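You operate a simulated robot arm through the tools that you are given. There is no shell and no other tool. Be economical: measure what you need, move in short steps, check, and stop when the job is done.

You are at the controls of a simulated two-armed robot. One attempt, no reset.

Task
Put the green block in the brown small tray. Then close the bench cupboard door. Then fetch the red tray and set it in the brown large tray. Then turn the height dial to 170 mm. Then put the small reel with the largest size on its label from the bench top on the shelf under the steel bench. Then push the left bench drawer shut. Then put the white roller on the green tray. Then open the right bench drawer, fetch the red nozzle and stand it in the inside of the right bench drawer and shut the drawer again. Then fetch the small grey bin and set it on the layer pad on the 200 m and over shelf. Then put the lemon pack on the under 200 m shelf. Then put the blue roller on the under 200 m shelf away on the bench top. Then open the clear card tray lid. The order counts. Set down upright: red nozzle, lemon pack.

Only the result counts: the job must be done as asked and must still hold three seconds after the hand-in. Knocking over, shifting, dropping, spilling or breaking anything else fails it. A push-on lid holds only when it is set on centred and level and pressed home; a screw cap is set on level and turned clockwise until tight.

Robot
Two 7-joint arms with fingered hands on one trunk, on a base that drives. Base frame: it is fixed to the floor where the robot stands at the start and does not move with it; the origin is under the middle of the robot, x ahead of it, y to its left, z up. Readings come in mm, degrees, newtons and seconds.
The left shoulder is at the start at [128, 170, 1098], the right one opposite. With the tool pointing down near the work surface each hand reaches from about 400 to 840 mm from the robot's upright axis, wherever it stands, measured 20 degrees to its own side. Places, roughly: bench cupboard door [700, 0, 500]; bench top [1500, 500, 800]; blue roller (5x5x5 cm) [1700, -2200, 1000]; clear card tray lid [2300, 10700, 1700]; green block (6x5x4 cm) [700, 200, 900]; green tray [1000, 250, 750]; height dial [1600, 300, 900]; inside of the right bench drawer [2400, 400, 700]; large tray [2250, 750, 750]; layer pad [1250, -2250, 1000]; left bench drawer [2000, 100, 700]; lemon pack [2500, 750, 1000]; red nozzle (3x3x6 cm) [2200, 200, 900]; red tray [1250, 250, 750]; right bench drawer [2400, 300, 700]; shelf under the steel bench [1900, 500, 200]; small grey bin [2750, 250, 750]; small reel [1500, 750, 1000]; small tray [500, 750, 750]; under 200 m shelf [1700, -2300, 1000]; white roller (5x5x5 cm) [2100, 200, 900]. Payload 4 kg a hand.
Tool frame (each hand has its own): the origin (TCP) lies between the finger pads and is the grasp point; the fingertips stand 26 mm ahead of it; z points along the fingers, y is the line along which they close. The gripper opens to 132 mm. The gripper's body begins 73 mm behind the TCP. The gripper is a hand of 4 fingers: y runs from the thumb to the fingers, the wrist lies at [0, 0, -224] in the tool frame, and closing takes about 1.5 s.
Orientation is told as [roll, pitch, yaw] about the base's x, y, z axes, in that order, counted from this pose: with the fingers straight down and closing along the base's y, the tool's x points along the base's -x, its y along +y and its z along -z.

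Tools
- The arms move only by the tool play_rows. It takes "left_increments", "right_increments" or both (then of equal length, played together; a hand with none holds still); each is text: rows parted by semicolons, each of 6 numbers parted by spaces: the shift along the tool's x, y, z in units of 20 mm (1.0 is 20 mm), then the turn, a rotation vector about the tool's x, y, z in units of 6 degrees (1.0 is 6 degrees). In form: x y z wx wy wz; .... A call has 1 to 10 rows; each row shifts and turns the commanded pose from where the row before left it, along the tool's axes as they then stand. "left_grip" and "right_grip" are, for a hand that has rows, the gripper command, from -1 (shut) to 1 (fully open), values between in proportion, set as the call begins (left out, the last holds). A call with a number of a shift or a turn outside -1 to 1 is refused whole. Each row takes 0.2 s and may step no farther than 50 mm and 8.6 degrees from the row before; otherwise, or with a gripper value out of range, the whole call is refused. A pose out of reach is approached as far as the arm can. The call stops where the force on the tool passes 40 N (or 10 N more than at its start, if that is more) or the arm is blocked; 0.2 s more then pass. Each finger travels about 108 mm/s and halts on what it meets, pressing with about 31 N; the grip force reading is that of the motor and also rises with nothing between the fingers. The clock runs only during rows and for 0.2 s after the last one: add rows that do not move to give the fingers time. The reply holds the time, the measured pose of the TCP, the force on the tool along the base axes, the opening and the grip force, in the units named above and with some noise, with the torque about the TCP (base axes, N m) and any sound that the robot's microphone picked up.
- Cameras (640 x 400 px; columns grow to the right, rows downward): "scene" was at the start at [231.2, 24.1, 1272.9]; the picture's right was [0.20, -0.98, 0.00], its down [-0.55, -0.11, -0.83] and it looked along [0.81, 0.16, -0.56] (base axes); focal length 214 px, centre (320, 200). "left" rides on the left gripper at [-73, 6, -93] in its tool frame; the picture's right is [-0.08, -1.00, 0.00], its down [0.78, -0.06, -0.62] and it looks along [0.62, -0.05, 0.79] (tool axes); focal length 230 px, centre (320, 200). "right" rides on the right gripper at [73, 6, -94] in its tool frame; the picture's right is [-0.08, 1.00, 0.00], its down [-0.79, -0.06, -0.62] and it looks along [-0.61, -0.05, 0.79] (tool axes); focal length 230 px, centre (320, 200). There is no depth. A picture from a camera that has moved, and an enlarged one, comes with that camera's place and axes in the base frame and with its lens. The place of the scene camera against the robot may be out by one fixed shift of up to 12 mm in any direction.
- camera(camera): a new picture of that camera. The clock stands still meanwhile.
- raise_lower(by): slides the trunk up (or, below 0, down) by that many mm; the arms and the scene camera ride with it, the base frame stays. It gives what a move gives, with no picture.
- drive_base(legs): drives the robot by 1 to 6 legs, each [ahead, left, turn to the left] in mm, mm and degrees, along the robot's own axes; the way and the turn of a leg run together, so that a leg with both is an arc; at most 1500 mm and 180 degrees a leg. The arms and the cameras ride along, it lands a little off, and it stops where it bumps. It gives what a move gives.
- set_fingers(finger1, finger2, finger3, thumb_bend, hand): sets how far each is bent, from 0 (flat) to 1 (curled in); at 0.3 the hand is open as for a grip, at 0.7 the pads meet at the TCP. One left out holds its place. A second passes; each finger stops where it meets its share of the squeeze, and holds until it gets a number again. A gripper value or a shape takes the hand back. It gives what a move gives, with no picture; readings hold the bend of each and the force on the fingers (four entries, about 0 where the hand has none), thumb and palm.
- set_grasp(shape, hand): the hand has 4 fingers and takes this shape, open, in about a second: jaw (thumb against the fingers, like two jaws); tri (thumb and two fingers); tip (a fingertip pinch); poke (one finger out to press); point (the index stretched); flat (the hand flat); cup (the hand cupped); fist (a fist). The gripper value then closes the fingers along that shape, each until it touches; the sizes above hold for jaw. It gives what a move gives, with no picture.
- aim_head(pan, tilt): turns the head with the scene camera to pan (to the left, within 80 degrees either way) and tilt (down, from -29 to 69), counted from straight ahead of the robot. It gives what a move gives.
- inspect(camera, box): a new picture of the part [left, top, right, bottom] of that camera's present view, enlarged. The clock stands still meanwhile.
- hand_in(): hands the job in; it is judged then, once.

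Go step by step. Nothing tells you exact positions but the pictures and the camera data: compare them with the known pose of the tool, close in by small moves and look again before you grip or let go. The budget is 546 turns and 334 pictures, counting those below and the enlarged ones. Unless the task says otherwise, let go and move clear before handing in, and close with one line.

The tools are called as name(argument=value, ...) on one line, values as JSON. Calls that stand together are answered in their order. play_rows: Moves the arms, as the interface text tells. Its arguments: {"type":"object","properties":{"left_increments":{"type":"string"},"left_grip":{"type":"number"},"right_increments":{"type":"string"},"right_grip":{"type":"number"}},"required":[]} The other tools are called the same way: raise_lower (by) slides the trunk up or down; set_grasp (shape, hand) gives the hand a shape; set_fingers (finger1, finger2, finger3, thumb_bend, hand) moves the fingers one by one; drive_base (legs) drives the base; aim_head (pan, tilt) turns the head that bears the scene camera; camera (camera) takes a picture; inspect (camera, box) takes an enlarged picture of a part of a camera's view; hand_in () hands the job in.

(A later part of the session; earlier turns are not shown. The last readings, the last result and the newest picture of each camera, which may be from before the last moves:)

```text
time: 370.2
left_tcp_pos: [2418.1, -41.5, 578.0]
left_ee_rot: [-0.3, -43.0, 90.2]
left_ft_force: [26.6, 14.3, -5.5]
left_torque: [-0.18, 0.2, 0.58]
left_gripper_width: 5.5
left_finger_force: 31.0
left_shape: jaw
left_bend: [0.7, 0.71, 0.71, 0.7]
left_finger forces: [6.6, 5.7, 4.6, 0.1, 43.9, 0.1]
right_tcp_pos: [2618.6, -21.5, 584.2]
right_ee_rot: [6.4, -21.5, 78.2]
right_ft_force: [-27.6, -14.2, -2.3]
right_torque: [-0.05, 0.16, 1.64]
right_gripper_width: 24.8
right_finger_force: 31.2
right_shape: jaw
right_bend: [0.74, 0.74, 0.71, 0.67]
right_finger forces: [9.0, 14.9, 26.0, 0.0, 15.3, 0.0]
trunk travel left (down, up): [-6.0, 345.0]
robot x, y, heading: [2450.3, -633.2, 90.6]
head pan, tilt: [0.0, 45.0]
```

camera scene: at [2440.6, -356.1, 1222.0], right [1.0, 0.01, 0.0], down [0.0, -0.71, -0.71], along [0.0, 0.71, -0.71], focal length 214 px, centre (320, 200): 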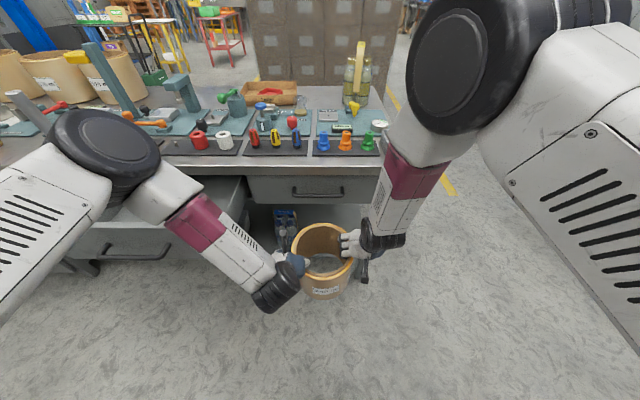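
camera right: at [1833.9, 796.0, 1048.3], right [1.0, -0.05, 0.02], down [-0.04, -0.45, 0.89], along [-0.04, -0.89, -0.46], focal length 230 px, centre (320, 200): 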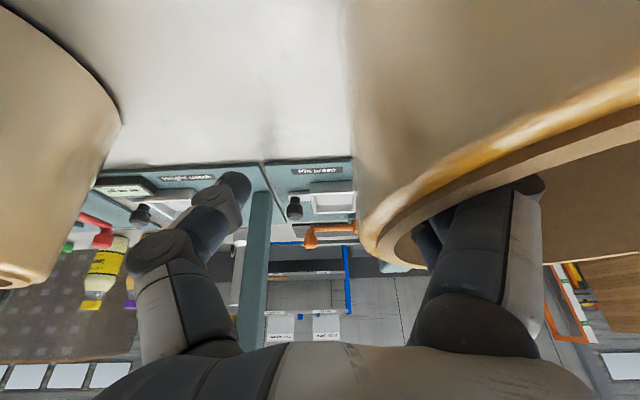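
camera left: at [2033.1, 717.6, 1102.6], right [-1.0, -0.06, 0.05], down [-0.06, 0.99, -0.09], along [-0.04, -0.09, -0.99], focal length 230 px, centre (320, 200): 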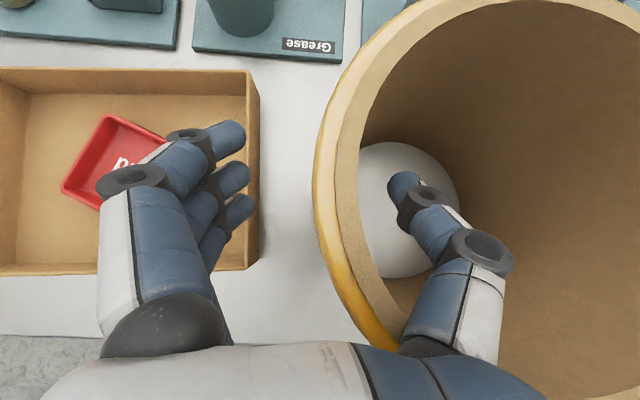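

play_rows(left_increments="0 -0.5 0 0 0 0;0 0 0 0 0 0", right_increments="0.2 0.1 0 0 0 0;0 0 0 0 0 0")

play_rows(left_increments="0.52 0 0.54 0 0 0;0.52 0 0.54 0 0 0;0.52 0 0.54 0 0 0", right_increments="0.3 0 0.69 0 0 0;0.3 0 0.69 0 0 0;0.3 0 0.69 0 0 0")

camera(camera="scene")

```text
time: 370.8
left_tcp_pos: [2423.6, -42.0, 576.1]
left_ee_rot: [0.2, -42.7, 90.1]
left_ft_force: [-2.6, 5.8, -3.2]
left_torque: [-0.05, 0.08, 0.2]
left_gripper_width: 5.5
left_finger_force: 30.9
left_shape: jaw
left_bend: [0.7, 0.7, 0.71, 0.7]
left_finger forces: [11.0, 9.9, 8.5, 0.0, 27.8, 0.0]
right_tcp_pos: [2616.7, -21.8, 585.3]
right_ee_rot: [6.4, -22.1, 77.9]
right_ft_force: [3.6, -7.0, -6.1]
right_torque: [-0.11, -0.47, 1.13]
right_gripper_width: 21.6
right_finger_force: 31.4
right_shape: jaw
right_bend: [0.74, 0.74, 0.71, 0.67]
right_finger forces: [4.9, 8.6, 21.9, 0.0, 32.4, 0.0]
trunk travel left (down, up): [-6.0, 345.0]
robot x, y, heading: [2449.0, -626.9, 90.4]
head pan, tilt: [0.0, 45.0]
```

```text
time: 371.6
left_tcp_pos: [2426.5, -43.4, 530.2]
left_ee_rot: [-0.2, -42.7, 90.2]
left_ft_force: [2.5, 11.7, -3.3]
left_torque: [-0.02, 0.22, 0.61]
left_gripper_width: 5.0
left_finger_force: 31.0
left_shape: jaw
left_bend: [0.7, 0.71, 0.71, 0.7]
left_finger forces: [11.1, 9.6, 7.7, 0.0, 35.6, 0.0]
right_tcp_pos: [2617.5, -14.7, 545.0]
right_ee_rot: [6.2, -22.9, 77.9]
right_ft_force: [-2.6, -10.5, -5.5]
right_torque: [-0.25, -0.38, 1.39]
right_gripper_width: 21.3
right_finger_force: 30.4
right_shape: jaw
right_bend: [0.75, 0.74, 0.7, 0.67]
right_finger forces: [5.1, 10.2, 24.9, 0.0, 28.6, 0.0]
trunk travel left (down, up): [-6.0, 345.0]
robot x, y, heading: [2450.3, -630.3, 90.3]
head pan, tilt: [0.0, 45.0]
```

```text
181 pictures are left
camera scene: at [2440.0, -276.1, 1126.7], right [1.0, 0.01, 0.0], down [0.0, -0.71, -0.71], along [0.0, 0.71, -0.71], focal length 214 px, centre (320, 200)
```

scene: 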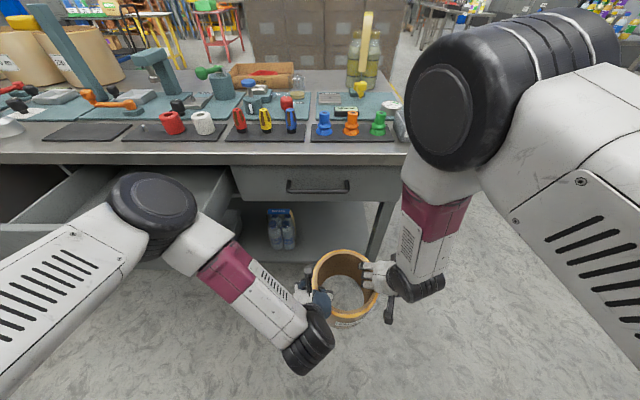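

play_rows(left_increments="0.52 0 0.54 0 0 0;0.52 0 0.54 0 0 0;0.52 0 0.54 0 0 0;0.52 0 0.54 0 0 0;0.52 0 0.54 0 0 0", right_increments="0.42 0 0.67 0 0 0;0.42 0 0.67 0 0 0;0.38 0 0.68 0 0 0;0.38 0 0.68 0 0 0;0.38 0 0.68 0 0 0")

play_rows(left_increments="0.52 0 0.54 0 0 0;0.52 0 0.54 0 0 0;0.52 0 0.54 0 0 0;0.52 0 0.54 0 0 0", right_increments="0.38 0 0.68 0 0 0;0.38 0 0.68 0 0 0;0.38 0 0.68 0 0 0;0.38 0 0.68 0 0 0")

camera(camera="scene")

```text
time: 372.8
left_tcp_pos: [2426.1, -44.8, 454.8]
left_ee_rot: [-0.1, -42.6, 90.1]
left_ft_force: [4.7, 5.7, -4.8]
left_torque: [-0.03, 0.17, 0.2]
left_gripper_width: 5.1
left_finger_force: 31.5
left_shape: jaw
left_bend: [0.7, 0.71, 0.71, 0.7]
left_finger forces: [9.6, 8.6, 8.9, 0.1, 34.0, 0.1]
right_tcp_pos: [2617.9, -23.2, 467.6]
right_ee_rot: [5.0, -23.2, 78.0]
right_ft_force: [-5.4, -7.1, -3.3]
right_torque: [-0.12, -0.05, 0.8]
right_gripper_width: 21.4
right_finger_force: 30.5
right_shape: jaw
right_bend: [0.75, 0.74, 0.71, 0.67]
right_finger forces: [6.1, 9.9, 15.6, 0.1, 23.7, 0.0]
trunk travel left (down, up): [-6.0, 345.0]
robot x, y, heading: [2447.6, -627.3, 90.2]
head pan, tilt: [0.0, 45.0]
```

```text
time: 374.0
left_tcp_pos: [2428.2, -46.8, 396.4]
left_ee_rot: [-0.4, -42.7, 90.1]
left_ft_force: [11.0, 4.4, -5.5]
left_torque: [-0.09, 0.05, 0.03]
left_gripper_width: 5.0
left_finger_force: 31.3
left_shape: jaw
left_bend: [0.7, 0.71, 0.71, 0.7]
left_finger forces: [7.9, 7.5, 7.9, 0.1, 35.9, 0.1]
right_tcp_pos: [2621.8, -28.4, 404.5]
right_ee_rot: [4.3, -23.3, 78.0]
right_ft_force: [-11.4, -4.9, -4.3]
right_torque: [-0.06, 0.22, 0.67]
right_gripper_width: 22.0
right_finger_force: 31.3
right_shape: jaw
right_bend: [0.75, 0.74, 0.71, 0.67]
right_finger forces: [7.4, 10.5, 13.1, 0.0, 19.3, 0.0]
trunk travel left (down, up): [-6.0, 345.0]
robot x, y, heading: [2447.8, -627.7, 90.3]
head pan, tilt: [0.0, 45.0]
stopped in row 4 (right hand): the arm was blocked; the commanded pose is now the measured one
```

```text
180 pictures are left
camera scene: at [2440.3, -276.6, 1127.0], right [1.0, 0.01, 0.0], down [0.0, -0.71, -0.71], along [0.0, 0.71, -0.71], focal length 214 px, centre (320, 200)
```

scene: 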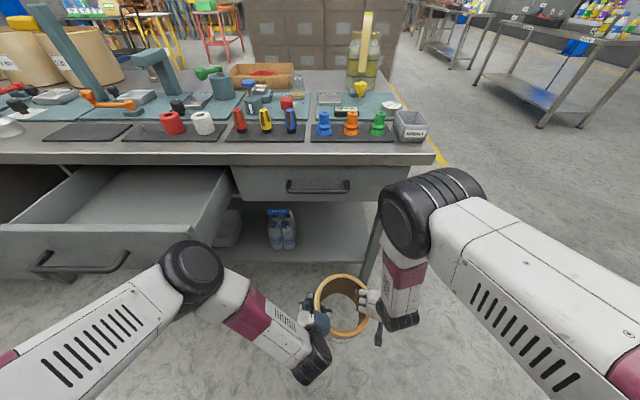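

The reel is at the right height, bottom about z 262, but my bent elbows would hit the bench if I drove in. I'll back up, stretch the arms forward so the elbows trail, then drive the reel in.

drive_base(legs=[[-200, 70, 0]])

play_rows(left_increments="-0.55 -0.2 0.51 0 0 0;-0.55 0 0.51 0 0 0;-0.55 0 0.51 0 0 0;-0.55 0 0.51 0 0 0", right_increments="-0.68 0.16 0.28 0 0 0;-0.68 0.16 0.28 0 0 0;-0.68 0.16 0.28 0 0 0;-0.68 0.16 0.28 0 0 0")

play_rows(left_increments="-0.55 0 0.51 0 0 0;-0.55 0 0.51 0 0 0;-0.55 0 0.51 0 0 0;-0.55 0 0.51 0 0 0", right_increments="-0.68 0.16 0.28 0 0 0;-0.68 0.16 0.28 0 0 0;-0.68 0.16 0.28 0 0 0;-0.68 0.16 0.28 0 0 0")

camera(camera="scene")

```text
time: 375.6
left_tcp_pos: [2357.8, -245.1, 396.1]
left_ee_rot: [-0.2, -42.7, 90.1]
left_ft_force: [18.4, 6.0, -4.8]
left_torque: [-0.12, -0.05, 0.04]
left_gripper_width: 5.2
left_finger_force: 30.9
left_shape: jaw
left_bend: [0.7, 0.71, 0.71, 0.7]
left_finger forces: [7.0, 6.4, 5.3, 0.0, 39.2, 0.0]
right_tcp_pos: [2555.2, -226.2, 404.7]
right_ee_rot: [4.2, -23.4, 77.8]
right_ft_force: [-18.7, -7.1, -4.5]
right_torque: [-0.09, 0.25, 0.95]
right_gripper_width: 22.9
right_finger_force: 31.6
right_shape: jaw
right_bend: [0.75, 0.74, 0.71, 0.67]
right_finger forces: [8.4, 12.2, 16.2, 0.1, 16.8, 0.0]
trunk travel left (down, up): [-6.0, 345.0]
robot x, y, heading: [2383.0, -828.5, 90.2]
head pan, tilt: [0.0, 45.0]
```

```text
time: 376.6
left_tcp_pos: [2363.1, -183.8, 396.6]
left_ee_rot: [-0.3, -42.6, 90.1]
left_ft_force: [14.3, 8.1, -3.6]
left_torque: [-0.05, 0.0, 0.27]
left_gripper_width: 5.0
left_finger_force: 31.1
left_shape: jaw
left_bend: [0.7, 0.71, 0.71, 0.7]
left_finger forces: [8.5, 6.9, 5.5, 0.1, 37.5, 0.0]
right_tcp_pos: [2558.5, -163.7, 406.6]
right_ee_rot: [4.5, -23.4, 77.0]
right_ft_force: [-14.0, -8.8, -4.9]
right_torque: [-0.16, -0.01, 1.16]
right_gripper_width: 22.4
right_finger_force: 30.9
right_shape: jaw
right_bend: [0.75, 0.74, 0.71, 0.66]
right_finger forces: [6.7, 11.8, 19.8, 0.1, 20.4, 0.0]
trunk travel left (down, up): [-6.0, 345.0]
robot x, y, heading: [2375.2, -826.7, 90.4]
head pan, tilt: [0.0, 45.0]
```

```text
time: 377.6
left_tcp_pos: [2359.8, -123.0, 395.3]
left_ee_rot: [0.0, -42.7, 90.0]
left_ft_force: [-6.6, 2.4, -4.9]
left_torque: [-0.05, 0.14, 0.12]
left_gripper_width: 5.1
left_finger_force: 31.0
left_shape: jaw
left_bend: [0.7, 0.71, 0.71, 0.7]
left_finger forces: [11.2, 10.5, 10.2, 0.1, 26.5, 0.1]
right_tcp_pos: [2551.7, -106.2, 407.0]
right_ee_rot: [4.0, -23.4, 77.9]
right_ft_force: [7.1, -2.0, -4.8]
right_torque: [-0.08, -0.22, 0.4]
right_gripper_width: 19.9
right_finger_force: 31.0
right_shape: jaw
right_bend: [0.75, 0.74, 0.71, 0.66]
right_finger forces: [4.8, 6.9, 10.7, 0.0, 28.9, 0.0]
trunk travel left (down, up): [-6.0, 345.0]
robot x, y, heading: [2378.2, -830.2, 90.4]
head pan, tilt: [0.0, 45.0]
```

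```text
179 pictures are left
camera scene: at [2371.7, -474.1, 1126.9], right [1.0, 0.0, 0.0], down [0.0, -0.71, -0.71], along [0.0, 0.71, -0.71], focal length 214 px, centre (320, 200)
```

scene: 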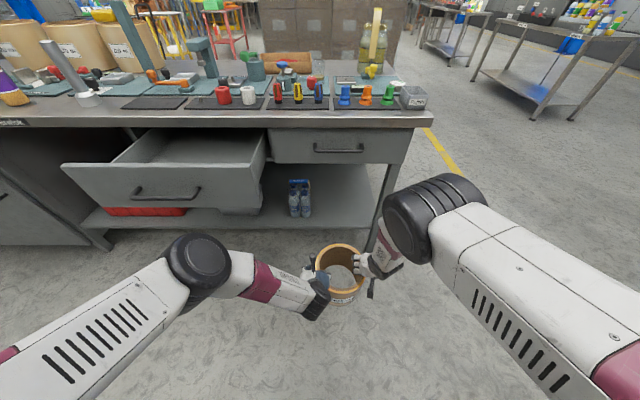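

Stretching works, but from the front my elbows would meet the open drawer. The bench's right end is open to the shelf, so I'll drive the reel around and insert it from there.

drive_base(legs=[[0, -1320, 0], [1330, 0, 0], [0, 0, 90]])

camera(camera="scene")

```text
time: 399.4
left_tcp_pos: [2985.8, 483.8, 395.8]
left_ee_rot: [-0.2, -42.6, -179.9]
left_ft_force: [-3.3, -10.3, -4.5]
left_torque: [-0.17, -0.01, 0.26]
left_gripper_width: 4.9
left_finger_force: 31.0
left_shape: jaw
left_bend: [0.7, 0.71, 0.71, 0.7]
left_finger forces: [11.8, 11.1, 10.1, 0.0, 25.9, 0.0]
right_tcp_pos: [2967.6, 675.0, 408.0]
right_ee_rot: [4.2, -23.4, 167.9]
right_ft_force: [2.6, 8.4, -3.8]
right_torque: [0.27, -0.07, 0.41]
right_gripper_width: 19.6
right_finger_force: 30.8
right_shape: jaw
right_bend: [0.75, 0.74, 0.71, 0.66]
right_finger forces: [4.2, 6.3, 11.1, 0.1, 29.5, 0.0]
trunk travel left (down, up): [-6.0, 345.0]
robot x, y, heading: [3690.7, 500.5, -179.4]
head pan, tilt: [0.0, 45.0]
```

```text
178 pictures are left
camera scene: at [3334.8, 508.2, 1126.9], right [-0.01, 1.0, 0.0], down [0.71, 0.0, -0.71], along [-0.71, 0.0, -0.71], focal length 214 px, centre (320, 200)
```

scene: 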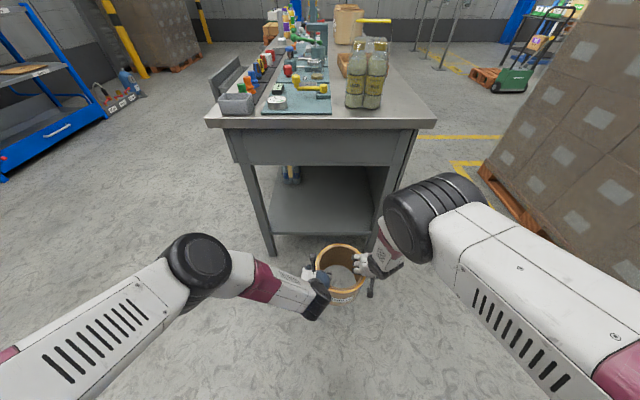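

The bench end opens straight onto the shelf (y 250–790, up to z≈660). I'll stretch the arms a bit more to get the elbows back, then centre on the opening.

play_rows(left_increments="-0.55 0 0.51 0 0 0;-0.55 0 0.51 0 0 0;-0.55 0 0.51 0 0 0;-0.55 0 0.51 0 0 0;-0.55 0 0.51 0 0 0", right_increments="-0.68 0.16 0.28 0 0 0;-0.68 0.16 0.28 0 0 0;-0.68 0.16 0.28 0 0 0;-0.68 0.16 0.28 0 0 0;-0.68 0.16 0.28 0 0 0")

drive_base(legs=[[0, 50, -0.6]])

camera(camera="scene")

```text
time: 400.6
left_tcp_pos: [2910.1, 481.6, 395.0]
left_ee_rot: [0.0, -42.7, -179.9]
left_ft_force: [-2.0, -10.0, -4.3]
left_torque: [-0.11, -0.03, 0.27]
left_gripper_width: 5.2
left_finger_force: 31.2
left_shape: jaw
left_bend: [0.7, 0.71, 0.71, 0.7]
left_finger forces: [12.0, 11.2, 9.9, 0.0, 25.8, 0.1]
right_tcp_pos: [2891.5, 672.9, 408.5]
right_ee_rot: [4.1, -23.4, 168.0]
right_ft_force: [2.6, 9.4, -4.2]
right_torque: [0.39, -0.14, 0.5]
right_gripper_width: 19.5
right_finger_force: 30.9
right_shape: jaw
right_bend: [0.75, 0.74, 0.71, 0.66]
right_finger forces: [4.1, 6.3, 12.0, 0.0, 30.5, 0.0]
trunk travel left (down, up): [-6.0, 345.0]
robot x, y, heading: [3687.4, 501.0, -179.3]
head pan, tilt: [0.0, 45.0]
```

```text
time: 401.8
left_tcp_pos: [2909.6, 441.9, 396.0]
left_ee_rot: [-0.1, -42.6, 179.6]
left_ft_force: [-2.6, -12.7, -4.5]
left_torque: [-0.17, -0.03, 0.32]
left_gripper_width: 4.8
left_finger_force: 30.6
left_shape: jaw
left_bend: [0.7, 0.71, 0.71, 0.7]
left_finger forces: [12.4, 11.7, 10.9, 0.0, 25.0, 0.0]
right_tcp_pos: [2892.8, 631.0, 409.5]
right_ee_rot: [4.1, -23.4, 167.4]
right_ft_force: [3.3, 12.1, -4.3]
right_torque: [0.43, -0.1, 0.4]
right_gripper_width: 19.2
right_finger_force: 31.2
right_shape: jaw
right_bend: [0.75, 0.74, 0.71, 0.66]
right_finger forces: [3.8, 5.8, 11.2, 0.0, 32.1, 0.0]
trunk travel left (down, up): [-6.0, 345.0]
robot x, y, heading: [3686.0, 456.6, 179.6]
head pan, tilt: [0.0, 45.0]
```

```text
177 pictures are left
camera scene: at [3334.8, 462.3, 1126.9], right [0.0, 1.0, 0.0], down [0.71, 0.0, -0.71], along [-0.71, 0.0, -0.71], focal length 214 px, centre (320, 200)
```

scene: 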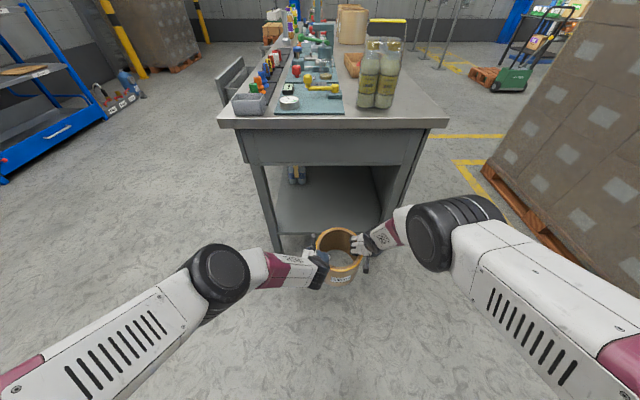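

The elbows are well back now. I'll drive 300 mm in so the reel is over the shelf end, with its centre about 65 mm inside the edge.

drive_base(legs=[[300, 0, 0]])

camera(camera="scene")

camera(camera="right")

```text
time: 403.8
left_tcp_pos: [2620.9, 441.1, 394.4]
left_ee_rot: [0.3, -42.6, 179.3]
left_ft_force: [1.2, -0.6, -5.4]
left_torque: [-0.3, -0.37, -0.12]
left_gripper_width: 4.7
left_finger_force: 30.9
left_shape: jaw
left_bend: [0.69, 0.7, 0.71, 0.7]
left_finger forces: [7.9, 9.7, 13.8, 0.1, 30.4, 0.1]
right_tcp_pos: [2622.8, 632.4, 396.2]
right_ee_rot: [3.6, -21.4, 167.6]
right_ft_force: [-1.1, 2.9, 4.2]
right_torque: [-0.13, -0.04, 0.13]
right_gripper_width: 18.7
right_finger_force: 31.4
right_shape: jaw
right_bend: [0.75, 0.75, 0.72, 0.66]
right_finger forces: [8.6, 6.4, 8.1, 0.0, 23.9, 0.0]
trunk travel left (down, up): [-6.0, 345.0]
robot x, y, heading: [3398.4, 455.9, 179.8]
head pan, tilt: [0.0, 45.0]
stopped in leg 1: the robot was blocked; the commanded pose is now the measured one
```

```text
176 pictures are left
camera scene: at [3045.7, 463.5, 1127.4], right [0.0, 1.0, 0.0], down [0.71, 0.0, -0.71], along [-0.71, 0.0, -0.71], focal length 214 px, centre (320, 200)
```

scene: 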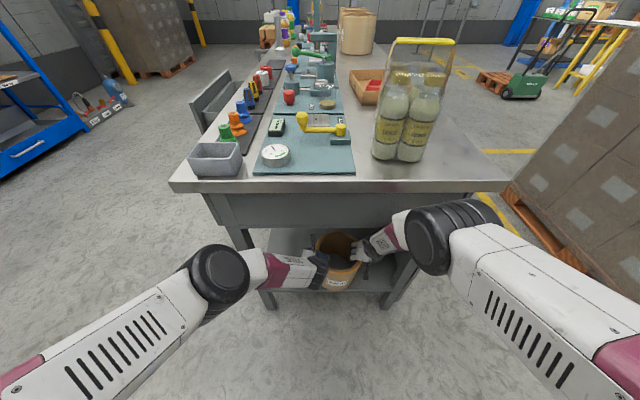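

```text
175 pictures are left
camera right: at [2722.2, 610.3, 455.3], right [-0.26, -0.96, 0.09], down [-0.47, 0.21, 0.86], along [-0.84, 0.18, -0.51], focal length 230 px, centre (320, 200)
```

right: 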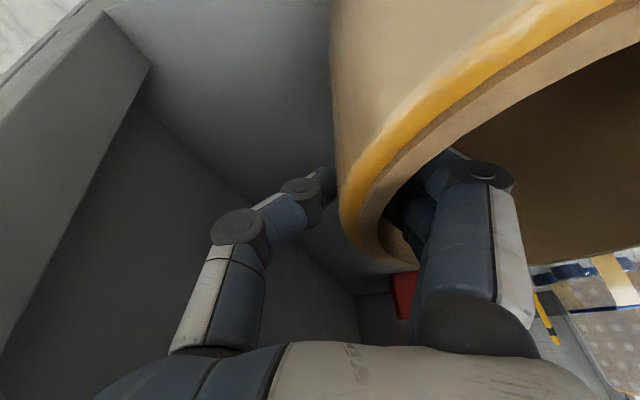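

The hand just touched the apron, and the reel centre is about 50 mm inside the shelf edge. I'll lower both hands until the reel rests.

play_rows(left_increments="0.28 0 0.29 0 0 0;0.28 0 0.29 0 0 0", right_increments="0.15 0 0.37 0 0 0;0.15 0 0.37 0 0 0")

play_rows(left_increments="0.28 0 0.29 0 0 0;0.28 0 0.29 0 0 0", right_increments="0.15 0 0.37 0 0 0;0.15 0 0.37 0 0 0")

inspect(camera="scene", box=[220, 190, 440, 320])

```text
time: 404.4
left_tcp_pos: [2618.0, 437.7, 385.0]
left_ee_rot: [0.4, -43.3, 179.7]
left_ft_force: [-3.8, -13.0, 1.5]
left_torque: [-0.34, -0.41, 0.09]
left_gripper_width: 4.9
left_finger_force: 31.6
left_shape: jaw
left_bend: [0.68, 0.7, 0.72, 0.7]
left_finger forces: [9.9, 11.6, 16.2, 0.1, 24.4, 0.0]
right_tcp_pos: [2616.7, 630.9, 388.6]
right_ee_rot: [3.8, -22.2, 167.5]
right_ft_force: [-2.9, 3.7, 35.3]
right_torque: [-0.73, 0.35, 0.35]
right_gripper_width: 21.6
right_finger_force: 31.1
right_shape: jaw
right_bend: [0.75, 0.75, 0.72, 0.74]
right_finger forces: [8.9, 10.6, 11.8, 0.0, 32.7, 0.0]
trunk travel left (down, up): [-6.0, 345.0]
robot x, y, heading: [3398.3, 451.3, 179.6]
head pan, tilt: [0.0, 45.0]
```

```text
time: 405.0
left_tcp_pos: [2614.1, 438.5, 377.9]
left_ee_rot: [0.6, -43.9, 179.4]
left_ft_force: [-2.2, -2.6, 27.8]
left_torque: [-0.08, 0.16, 0.03]
left_gripper_width: 7.9
left_finger_force: 30.7
left_shape: jaw
left_bend: [0.7, 0.71, 0.72, 0.72]
left_finger forces: [11.0, 11.4, 13.6, 0.0, 34.3, 0.0]
right_tcp_pos: [2615.8, 630.7, 380.6]
right_ee_rot: [3.8, -22.7, 167.4]
right_ft_force: [4.5, 4.8, 36.5]
right_torque: [-0.72, 0.35, 0.35]
right_gripper_width: 22.7
right_finger_force: 30.8
right_shape: jaw
right_bend: [0.75, 0.75, 0.73, 0.75]
right_finger forces: [10.2, 10.3, 11.5, 0.1, 34.9, 0.0]
trunk travel left (down, up): [-6.0, 345.0]
robot x, y, heading: [3400.2, 456.8, 179.8]
head pan, tilt: [0.0, 45.0]
stopped in row 2 (right hand): the force on the tool passed its limit at 48 N (the readings are from after the stop); the commanded pose is now the measured one
```

```text
2.91 times, centred on (330, 255) of scene
camera zoom: at [3053.4, 462.9, 1130.4], right [0.01, 1.0, 0.0], down [0.7, 0.0, -0.71], along [-0.71, 0.0, -0.7], focal length 624 px, centre (291, 40)
```

zoom: 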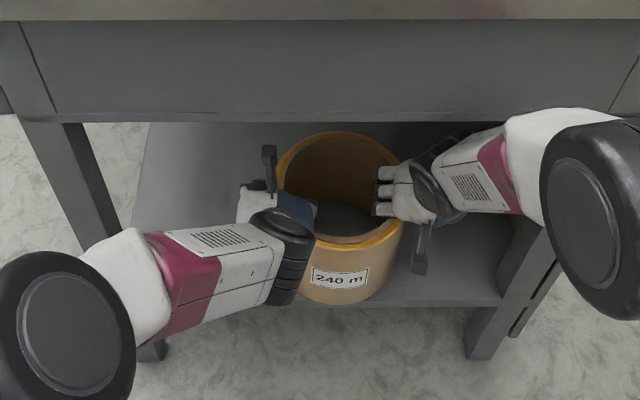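

The reel is resting on the shelf, with both hands feeling support. I'll open both hands.

play_rows(left_increments="-0.1 0 -0.1 0 0 0;0 0 0 0 0 0;0 0 0 0 0 0;0 0 0 0 0 0", left_grip=-0.1, right_increments="-0.1 0 -0.2 0 0 0;0 0 0 0 0 0;0 0 0 0 0 0;0 0 0 0 0 0", right_grip=0.1)

inspect(camera="scene", box=[220, 190, 440, 320])

```text
time: 406.0
left_tcp_pos: [2619.1, 440.6, 371.5]
left_ee_rot: [0.4, -43.1, 179.4]
left_ft_force: [-7.7, 1.1, 19.3]
left_torque: [0.58, -1.41, 0.31]
left_gripper_width: 58.2
left_finger_force: 0.1
left_shape: jaw
left_bend: [0.73, 0.73, 0.73, 0.7]
left_finger forces: [0.0, 0.0, 0.1, 0.0, 18.5, 2.7]
right_tcp_pos: [2620.6, 630.2, 372.3]
right_ee_rot: [3.5, -21.7, 167.5]
right_ft_force: [2.7, -4.0, 0.1]
right_torque: [0.1, -0.1, 0.08]
right_gripper_width: 73.2
right_finger_force: 0.1
right_shape: jaw
right_bend: [0.72, 0.72, 0.72, 0.7]
right_finger forces: [1.9, 0.1, 2.6, 0.0, 0.0, 0.0]
trunk travel left (down, up): [-6.0, 345.0]
robot x, y, heading: [3401.0, 451.2, 179.9]
head pan, tilt: [0.0, 45.0]
```

```text
2.91 times, centred on (330, 255) of scene
camera zoom: at [3047.2, 463.3, 1127.5], right [0.01, 1.0, 0.0], down [0.71, 0.0, -0.71], along [-0.71, 0.0, -0.71], focal length 624 px, centre (291, 40)
```

zoom: 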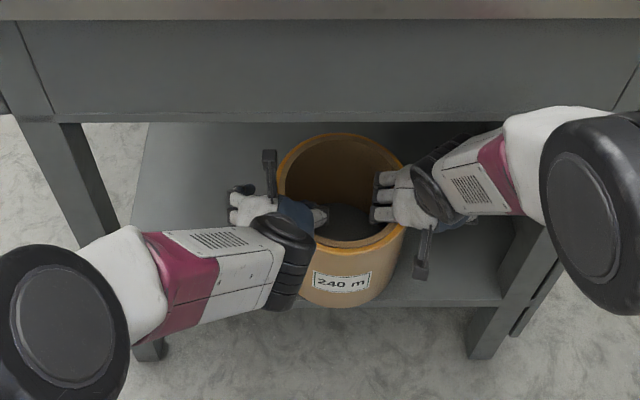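

Released. I'll raise the left hand straight up. The right hand is under the apron, so it tilts forward as it rises.

play_rows(left_increments="-0.38 0 -0.4 0 0 0;-0.38 0 -0.4 0 0 0;-0.38 0 -0.4 0 0 0;-0.38 0 -0.4 0 0 0;-0.38 0 -0.4 0 0 0;-0.38 0 -0.4 0 0 0;-0.38 0 -0.4 0 0 0;-0.38 0 -0.4 0 0 0", right_increments="-0.21 0 -0.51 0 -0.7 0;-0.25 0 -0.49 0 -0.7 0;-0.28 0 -0.47 0 -0.7 0;-0.32 0 -0.45 0 -0.7 0;-0.35 0 -0.43 0 -0.7 0;-0.375 0 -0.4 0 -0.7 0;-0.4 0 -0.375 0 -0.7 0;-0.43 0 -0.35 0 -0.7 0")

inspect(camera="scene", box=[220, 190, 440, 320])

```text
time: 408.0
left_tcp_pos: [2620.0, 448.1, 458.6]
left_ee_rot: [-0.1, -42.6, 179.2]
left_ft_force: [-6.9, 28.0, -10.3]
left_torque: [-0.92, 0.13, 0.81]
left_gripper_width: 69.6
left_finger_force: 0.1
left_shape: jaw
left_bend: [0.73, 0.73, 0.73, 0.7]
left_finger forces: [0.0, 0.0, 0.0, 0.1, 29.7, 0.0]
right_tcp_pos: [2625.5, 690.2, 449.5]
right_ee_rot: [3.7, -54.6, 161.6]
right_ft_force: [7.5, -27.9, 1.6]
right_torque: [-0.22, -0.37, 1.12]
right_gripper_width: 82.7
right_finger_force: 0.1
right_shape: jaw
right_bend: [0.7, 0.68, 0.64, 0.7]
right_finger forces: [10.3, 10.3, 12.4, 0.1, 0.0, 0.0]
trunk travel left (down, up): [-6.0, 345.0]
robot x, y, heading: [3397.5, 455.2, 179.7]
head pan, tilt: [0.0, 45.0]
stopped in row 8 (right hand): the arm was blocked; the commanded pose is now the measured one
```

```text
2.91 times, centred on (330, 255) of scene
camera zoom: at [3044.9, 464.1, 1126.8], right [0.01, 1.0, 0.0], down [0.71, 0.0, -0.71], along [-0.71, 0.0, -0.71], focal length 624 px, centre (291, 40)
```

zoom: 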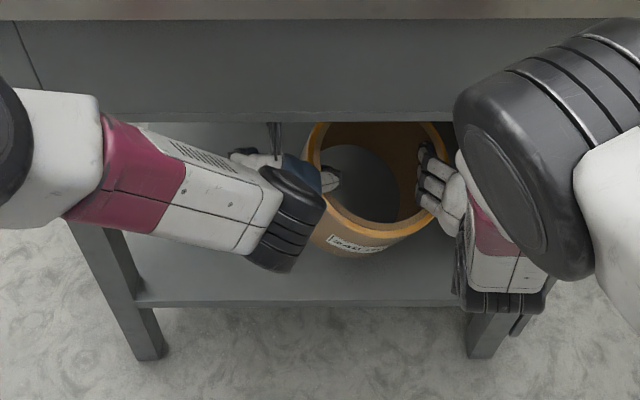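

The reel got lifted again by outward finger pressure as the right arm drifted. I'll regrip both walls before anything slips.

play_rows(left_increments="0 0 0 0 0 0;0 0 0 0 0 0;0 0 0 0 0 0;0 0 0 0 0 0;0 0 0 0 0 0", left_grip=-1, right_increments="0 0 0 0 0 0;0 0 0 0 0 0;0 0 0 0 0 0;0 0 0 0 0 0;0 0 0 0 0 0", right_grip=-1)

camera(camera="scene")

camera(camera="left")

camera(camera="right")

```text
time: 409.2
left_tcp_pos: [2617.3, 441.1, 459.9]
left_ee_rot: [0.4, -43.0, 179.5]
left_ft_force: [0.5, 0.4, -0.1]
left_torque: [-0.02, 0.01, -0.03]
left_gripper_width: 7.3
left_finger_force: 31.0
left_shape: jaw
left_bend: [0.69, 0.65, 0.69, 0.75]
left_finger forces: [0.0, 0.0, 0.0, 0.0, 0.0, 0.0]
right_tcp_pos: [2624.1, 694.7, 452.8]
right_ee_rot: [3.4, -54.8, 161.5]
right_ft_force: [0.4, 0.5, -0.3]
right_torque: [0.04, -0.02, 0.02]
right_gripper_width: 14.7
right_finger_force: 30.6
right_shape: jaw
right_bend: [0.76, 0.75, 0.74, 0.76]
right_finger forces: [0.0, 0.0, 0.0, 0.0, 0.0, 0.0]
trunk travel left (down, up): [-6.0, 345.0]
robot x, y, heading: [3399.0, 451.0, 179.7]
head pan, tilt: [0.0, 45.0]
```

```text
171 pictures are left
camera scene: at [3045.9, 463.5, 1127.2], right [0.0, 1.0, 0.0], down [0.71, 0.0, -0.71], along [-0.71, 0.0, -0.71], focal length 214 px, centre (320, 200)
```

scene: 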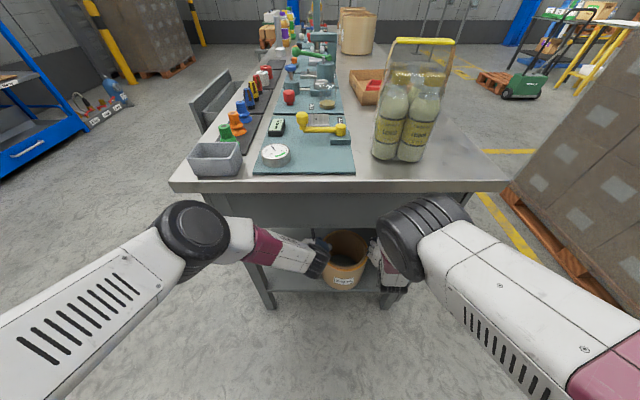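

```text
170 pictures are left
camera left: at [2628.4, 436.3, 577.8], right [-0.05, 1.0, 0.05], down [0.99, 0.05, -0.08], along [-0.09, 0.04, -1.0], focal length 230 px, centre (320, 200)
```

left: 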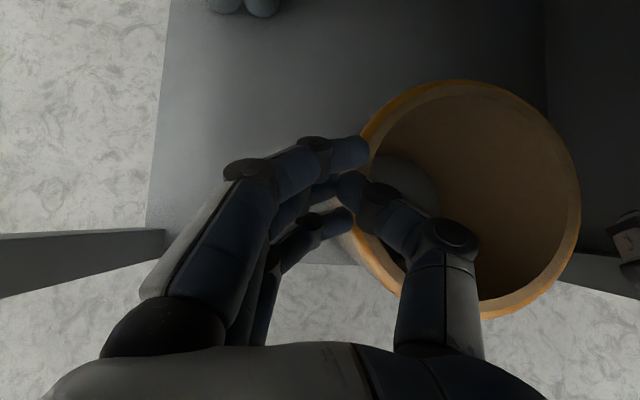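

```text
169 pictures are left
camera right: at [2736.6, 656.2, 445.4], right [-0.31, -0.94, 0.1], down [0.08, 0.08, 0.99], along [-0.95, 0.32, 0.05], focal length 230 px, centre (320, 200)
```

right: 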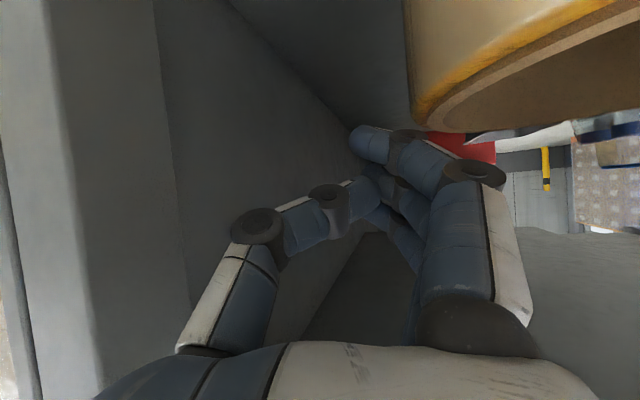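

Both hands are empty and the reel dropped back upright on the shelf, overhanging the edge by about 15 mm at centre (2607, 554). I'll back out and push it further in.

play_rows(left_increments="-0.5 0 -0.5 0 0 0;-0.5 0 -0.5 0 0 0", right_increments="0 -0.3 0 0 0 0;0 -0.3 0 0 0 0")

drive_base(legs=[[-300, 0, 0]])

set_grasp(hand="left", shape="fist")

camera(camera="scene")

```text
time: 409.8
left_tcp_pos: [2615.5, 442.4, 487.5]
left_ee_rot: [0.2, -43.0, 179.3]
left_ft_force: [0.6, 0.3, 0.3]
left_torque: [0.01, 0.02, 0.02]
left_gripper_width: 7.7
left_finger_force: 30.9
left_shape: jaw
left_bend: [0.69, 0.65, 0.69, 0.75]
left_finger forces: [0.0, 0.0, 0.0, 0.1, 0.1, 0.0]
right_tcp_pos: [2627.2, 700.6, 451.4]
right_ee_rot: [3.6, -54.7, 161.7]
right_ft_force: [0.7, 0.6, 0.3]
right_torque: [0.01, -0.03, -0.02]
right_gripper_width: 14.6
right_finger_force: 30.9
right_shape: jaw
right_bend: [0.76, 0.75, 0.74, 0.76]
right_finger forces: [0.0, 0.1, 0.0, 0.1, 0.0, 0.0]
trunk travel left (down, up): [-6.0, 345.0]
robot x, y, heading: [3404.2, 455.8, 179.7]
head pan, tilt: [0.0, 45.0]
```

```text
time: 411.9
left_tcp_pos: [2918.2, 438.6, 488.4]
left_ee_rot: [0.5, -43.0, 179.5]
left_ft_force: [0.1, 0.9, -0.1]
left_torque: [-0.03, -0.03, 0.0]
left_gripper_width: 7.5
left_finger_force: 31.0
left_shape: jaw
left_bend: [0.69, 0.65, 0.69, 0.75]
left_finger forces: [0.0, 0.0, 0.0, 0.0, 0.0, 0.1]
right_tcp_pos: [2930.5, 698.5, 451.4]
right_ee_rot: [3.6, -54.9, 161.8]
right_ft_force: [0.2, -0.3, 0.6]
right_torque: [0.0, 0.02, 0.05]
right_gripper_width: 14.9
right_finger_force: 30.1
right_shape: jaw
right_bend: [0.76, 0.75, 0.74, 0.76]
right_finger forces: [0.0, 0.0, 0.0, 0.1, 0.0, 0.1]
trunk travel left (down, up): [-6.0, 345.0]
robot x, y, heading: [3702.3, 458.8, 180.0]
head pan, tilt: [0.0, 45.0]
```

```text
time: 412.8
left_tcp_pos: [2917.6, 438.9, 487.1]
left_ee_rot: [0.4, -43.0, 179.4]
left_ft_force: [-1.0, -0.4, -1.1]
left_torque: [-0.01, 0.01, 0.0]
left_gripper_width: 0.1
left_finger_force: 0.1
left_shape: fist
left_bend: [0.99, 1.0, 0.98, 0.54]
left_finger forces: [0.0, 0.0, 0.0, 0.0, 0.0, 0.1]
right_tcp_pos: [2928.4, 698.7, 451.4]
right_ee_rot: [3.6, -54.8, 161.8]
right_ft_force: [1.8, -0.2, 0.9]
right_torque: [-0.02, -0.01, 0.01]
right_gripper_width: 14.7
right_finger_force: 31.5
right_shape: jaw
right_bend: [0.76, 0.75, 0.74, 0.76]
right_finger forces: [0.0, 0.1, 0.1, 0.0, 0.0, 0.1]
trunk travel left (down, up): [-6.0, 345.0]
robot x, y, heading: [3699.4, 451.5, 180.1]
head pan, tilt: [0.0, 45.0]
```

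```text
168 pictures are left
camera scene: at [3347.6, 461.5, 1127.2], right [0.0, 1.0, 0.0], down [0.71, 0.0, -0.71], along [-0.71, 0.0, -0.71], focal length 214 px, centre (320, 200)
```

scene: 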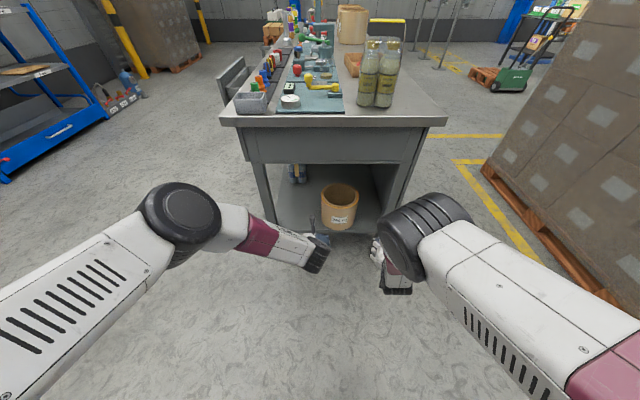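

I'll line the left fist up behind the reel and push gently with the base.

play_rows(left_increments="0.63 -0.72 0.67 0 0 0;0.63 -0.72 0.67 0 0 0;0.63 -0.72 0.67 0 0 0;0.63 -0.72 0.67 0 0 0;0.63 -0.72 0.67 0 0 0;0.63 -0.72 0.67 0 0 0;0.63 -0.72 0.67 0 0 0;0.63 -0.72 0.67 0 0 0")

drive_base(legs=[[170, 0, 0]])

camera(camera="scene")

```text
time: 414.8
left_tcp_pos: [2913.2, 445.6, 379.9]
left_ee_rot: [4.1, -42.7, 179.9]
left_ft_force: [-0.3, -0.4, -0.1]
left_torque: [-0.01, 0.01, -0.01]
left_gripper_width: 0.3
left_finger_force: 0.1
left_shape: fist
left_bend: [0.98, 1.0, 0.98, 0.54]
left_finger forces: [0.0, 0.0, 0.0, 0.0, 0.0, 0.0]
left hand out of reach, approached as far as the arm can: row 5, 6, 7, 8
right_tcp_pos: [2929.3, 698.5, 451.7]
right_ee_rot: [3.4, -54.8, 161.8]
right_ft_force: [-0.1, 1.1, -0.6]
right_torque: [-0.01, 0.01, 0.01]
right_gripper_width: 14.3
right_finger_force: 31.2
right_shape: jaw
right_bend: [0.76, 0.75, 0.74, 0.76]
right_finger forces: [0.0, 0.0, 0.1, 0.0, 0.0, 0.0]
trunk travel left (down, up): [-6.0, 345.0]
robot x, y, heading: [3699.4, 454.6, 179.8]
head pan, tilt: [0.0, 45.0]
stopped in row 8 (left hand): the arm was blocked; the commanded pose is now the measured one
```

```text
time: 416.2
left_tcp_pos: [2746.1, 446.9, 380.9]
left_ee_rot: [4.0, -42.7, 179.8]
left_ft_force: [-0.6, 0.0, 0.3]
left_torque: [0.01, 0.0, 0.02]
left_gripper_width: 0.1
left_finger_force: 0.1
left_shape: fist
left_bend: [0.98, 1.0, 0.98, 0.54]
left_finger forces: [0.0, 0.1, 0.1, 0.0, 0.1, 0.0]
right_tcp_pos: [2762.0, 700.1, 451.4]
right_ee_rot: [3.6, -54.7, 161.7]
right_ft_force: [0.0, 0.1, 0.3]
right_torque: [0.03, -0.01, 0.01]
right_gripper_width: 14.6
right_finger_force: 30.8
right_shape: jaw
right_bend: [0.76, 0.75, 0.74, 0.76]
right_finger forces: [0.0, 0.0, 0.0, 0.1, 0.0, 0.0]
trunk travel left (down, up): [-6.0, 345.0]
robot x, y, heading: [3532.6, 454.6, 180.0]
head pan, tilt: [0.0, 45.0]
```

```text
167 pictures are left
camera scene: at [3178.6, 462.2, 1127.1], right [0.0, 1.0, 0.0], down [0.71, 0.0, -0.71], along [-0.71, 0.0, -0.71], focal length 214 px, centre (320, 200)
```

scene: 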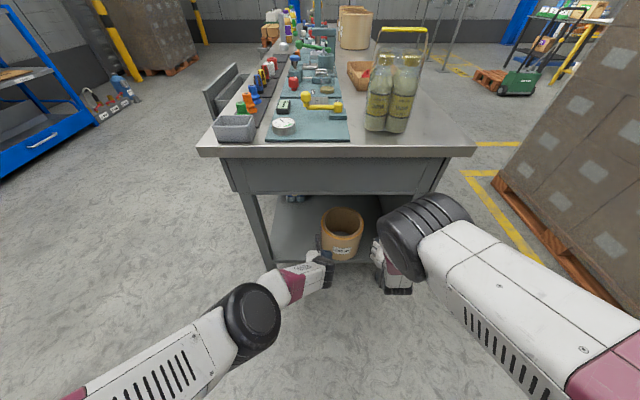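

I'll pull the right hand back out of the way, then shift sideways so the left fist is centred on the reel.

play_rows(right_increments="0 0 -1 0 0 0;0 0 -1 0 0 0;0 0 -1 0 0 0;0 0 -1 0 0 0;0 0 -1 0 0 0;0 0 -1 0 0 0;0 0 -1 0 0 0;0 0 -1 0 0 0")

drive_base(legs=[[0, -107, 0]])

camera(camera="scene")

```text
time: 418.2
left_tcp_pos: [2744.7, 444.1, 379.9]
left_ee_rot: [4.2, -42.7, 179.8]
left_ft_force: [-0.5, 0.4, 0.0]
left_torque: [0.01, -0.02, 0.01]
left_gripper_width: 0.1
left_finger_force: 0.0
left_shape: fist
left_bend: [0.98, 1.0, 0.98, 0.54]
left_finger forces: [0.0, 0.0, 0.0, 0.0, 0.0, 0.0]
right_tcp_pos: [2891.5, 708.2, 539.6]
right_ee_rot: [3.4, -54.4, 156.7]
right_ft_force: [0.2, -0.2, -0.2]
right_torque: [0.02, -0.01, 0.0]
right_gripper_width: 15.0
right_finger_force: 30.8
right_shape: jaw
right_bend: [0.76, 0.75, 0.74, 0.76]
right_finger forces: [0.0, 0.0, 0.0, 0.0, 0.0, 0.1]
trunk travel left (down, up): [-6.0, 345.0]
robot x, y, heading: [3534.7, 453.4, 179.6]
head pan, tilt: [0.0, 45.0]
stopped in row 8 (right hand): the arm was blocked; the commanded pose is now the measured one
```

```text
time: 419.8
left_tcp_pos: [2746.1, 552.0, 379.9]
left_ee_rot: [4.1, -42.7, 179.8]
left_ft_force: [0.0, -0.4, 0.4]
left_torque: [-0.01, -0.03, 0.01]
left_gripper_width: 0.3
left_finger_force: 0.0
left_shape: fist
left_bend: [0.98, 1.0, 0.98, 0.54]
left_finger forces: [0.0, 0.0, 0.0, 0.0, 0.0, 0.0]
right_tcp_pos: [2892.2, 813.6, 539.8]
right_ee_rot: [3.4, -54.2, 156.8]
right_ft_force: [0.8, 0.3, 0.8]
right_torque: [-0.02, -0.02, 0.0]
right_gripper_width: 14.7
right_finger_force: 31.1
right_shape: jaw
right_bend: [0.76, 0.75, 0.74, 0.76]
right_finger forces: [0.0, 0.0, 0.0, 0.1, 0.0, 0.1]
trunk travel left (down, up): [-6.0, 345.0]
robot x, y, heading: [3532.3, 561.1, 179.6]
head pan, tilt: [0.0, 45.0]
```

```text
166 pictures are left
camera scene: at [3179.3, 568.2, 1127.2], right [0.0, 1.0, 0.0], down [0.71, 0.0, -0.71], along [-0.71, 0.0, -0.71], focal length 214 px, centre (320, 200)
```

scene: 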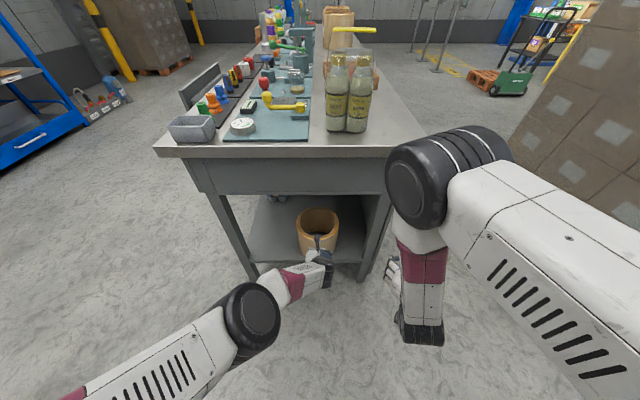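

I'll lower the fist toward mid-height so the push doesn't tip the reel, then push.

play_rows(left_increments="0.69 0 0.21 0 0 0;0.69 0 0.21 0 0 0;0.69 0 0.21 0 0 0;0.69 0 0.21 0 0 0")

drive_base(legs=[[90, 0, 0]])

camera(camera="left")

camera(camera="scene")

```text
time: 420.8
left_tcp_pos: [2761.1, 523.4, 352.6]
left_ee_rot: [5.2, -43.1, 180.0]
left_ft_force: [0.0, -0.1, -0.4]
left_torque: [0.02, 0.06, 0.01]
left_gripper_width: 0.0
left_finger_force: 0.0
left_shape: fist
left_bend: [0.98, 1.0, 0.98, 0.54]
left_finger forces: [0.0, 0.0, 0.0, 0.0, 0.0, 0.1]
left hand out of reach, approached as far as the arm can: row 1, 2, 3, 4
right_tcp_pos: [2891.8, 813.9, 539.3]
right_ee_rot: [3.2, -54.4, 156.7]
right_ft_force: [-0.5, 0.3, -0.8]
right_torque: [0.01, -0.02, 0.01]
right_gripper_width: 14.7
right_finger_force: 30.8
right_shape: jaw
right_bend: [0.76, 0.75, 0.74, 0.76]
right_finger forces: [0.0, 0.0, 0.1, 0.0, 0.0, 0.0]
trunk travel left (down, up): [-6.0, 345.0]
robot x, y, heading: [3532.3, 561.4, 179.6]
head pan, tilt: [0.0, 45.0]
```

```text
time: 421.9
left_tcp_pos: [2676.4, 523.6, 347.8]
left_ee_rot: [5.5, -42.6, 179.8]
left_ft_force: [0.4, 0.4, -0.3]
left_torque: [-0.03, 0.03, -0.02]
left_gripper_width: 0.1
left_finger_force: 0.1
left_shape: fist
left_bend: [0.98, 1.0, 0.98, 0.54]
left_finger forces: [0.0, 0.1, 0.0, 0.0, 0.0, 0.0]
right_tcp_pos: [2802.4, 815.1, 538.8]
right_ee_rot: [3.3, -54.3, 156.7]
right_ft_force: [-0.2, -0.1, -0.8]
right_torque: [0.02, 0.0, -0.02]
right_gripper_width: 14.5
right_finger_force: 31.4
right_shape: jaw
right_bend: [0.76, 0.75, 0.74, 0.76]
right_finger forces: [0.0, 0.0, 0.0, 0.0, 0.1, 0.0]
trunk travel left (down, up): [-6.0, 345.0]
robot x, y, heading: [3443.9, 558.7, 179.9]
head pan, tilt: [0.0, 45.0]
```

```text
165 pictures are left
camera left: at [2686.6, 526.7, 466.9], right [-0.12, 0.99, -0.02], down [0.99, 0.11, -0.08], along [-0.08, -0.03, -1.0], focal length 230 px, centre (320, 200)
```

left: 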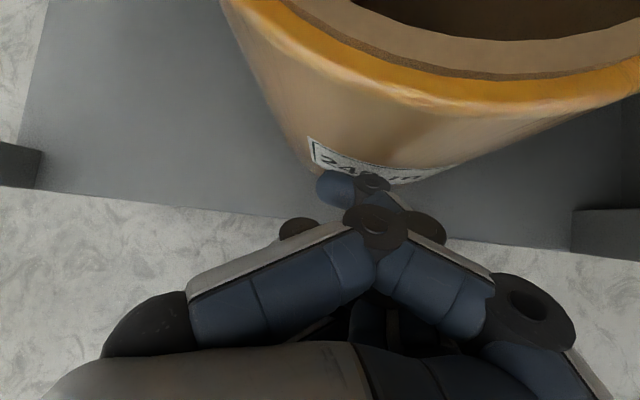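

```text
164 pictures are left
camera scene: at [3089.3, 568.6, 1127.0], right [0.0, 1.0, 0.0], down [0.71, 0.0, -0.71], along [-0.71, 0.0, -0.71], focal length 214 px, centre (320, 200)
```

scene: 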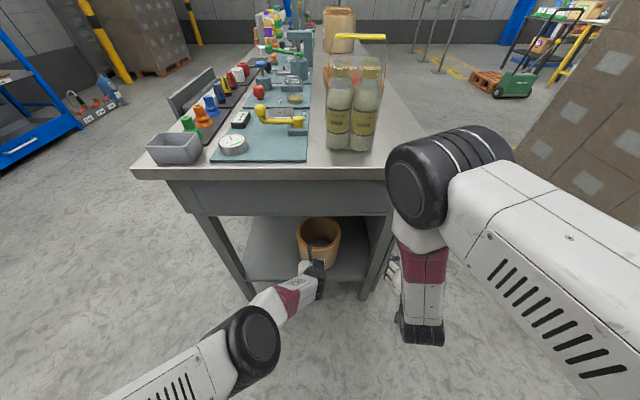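

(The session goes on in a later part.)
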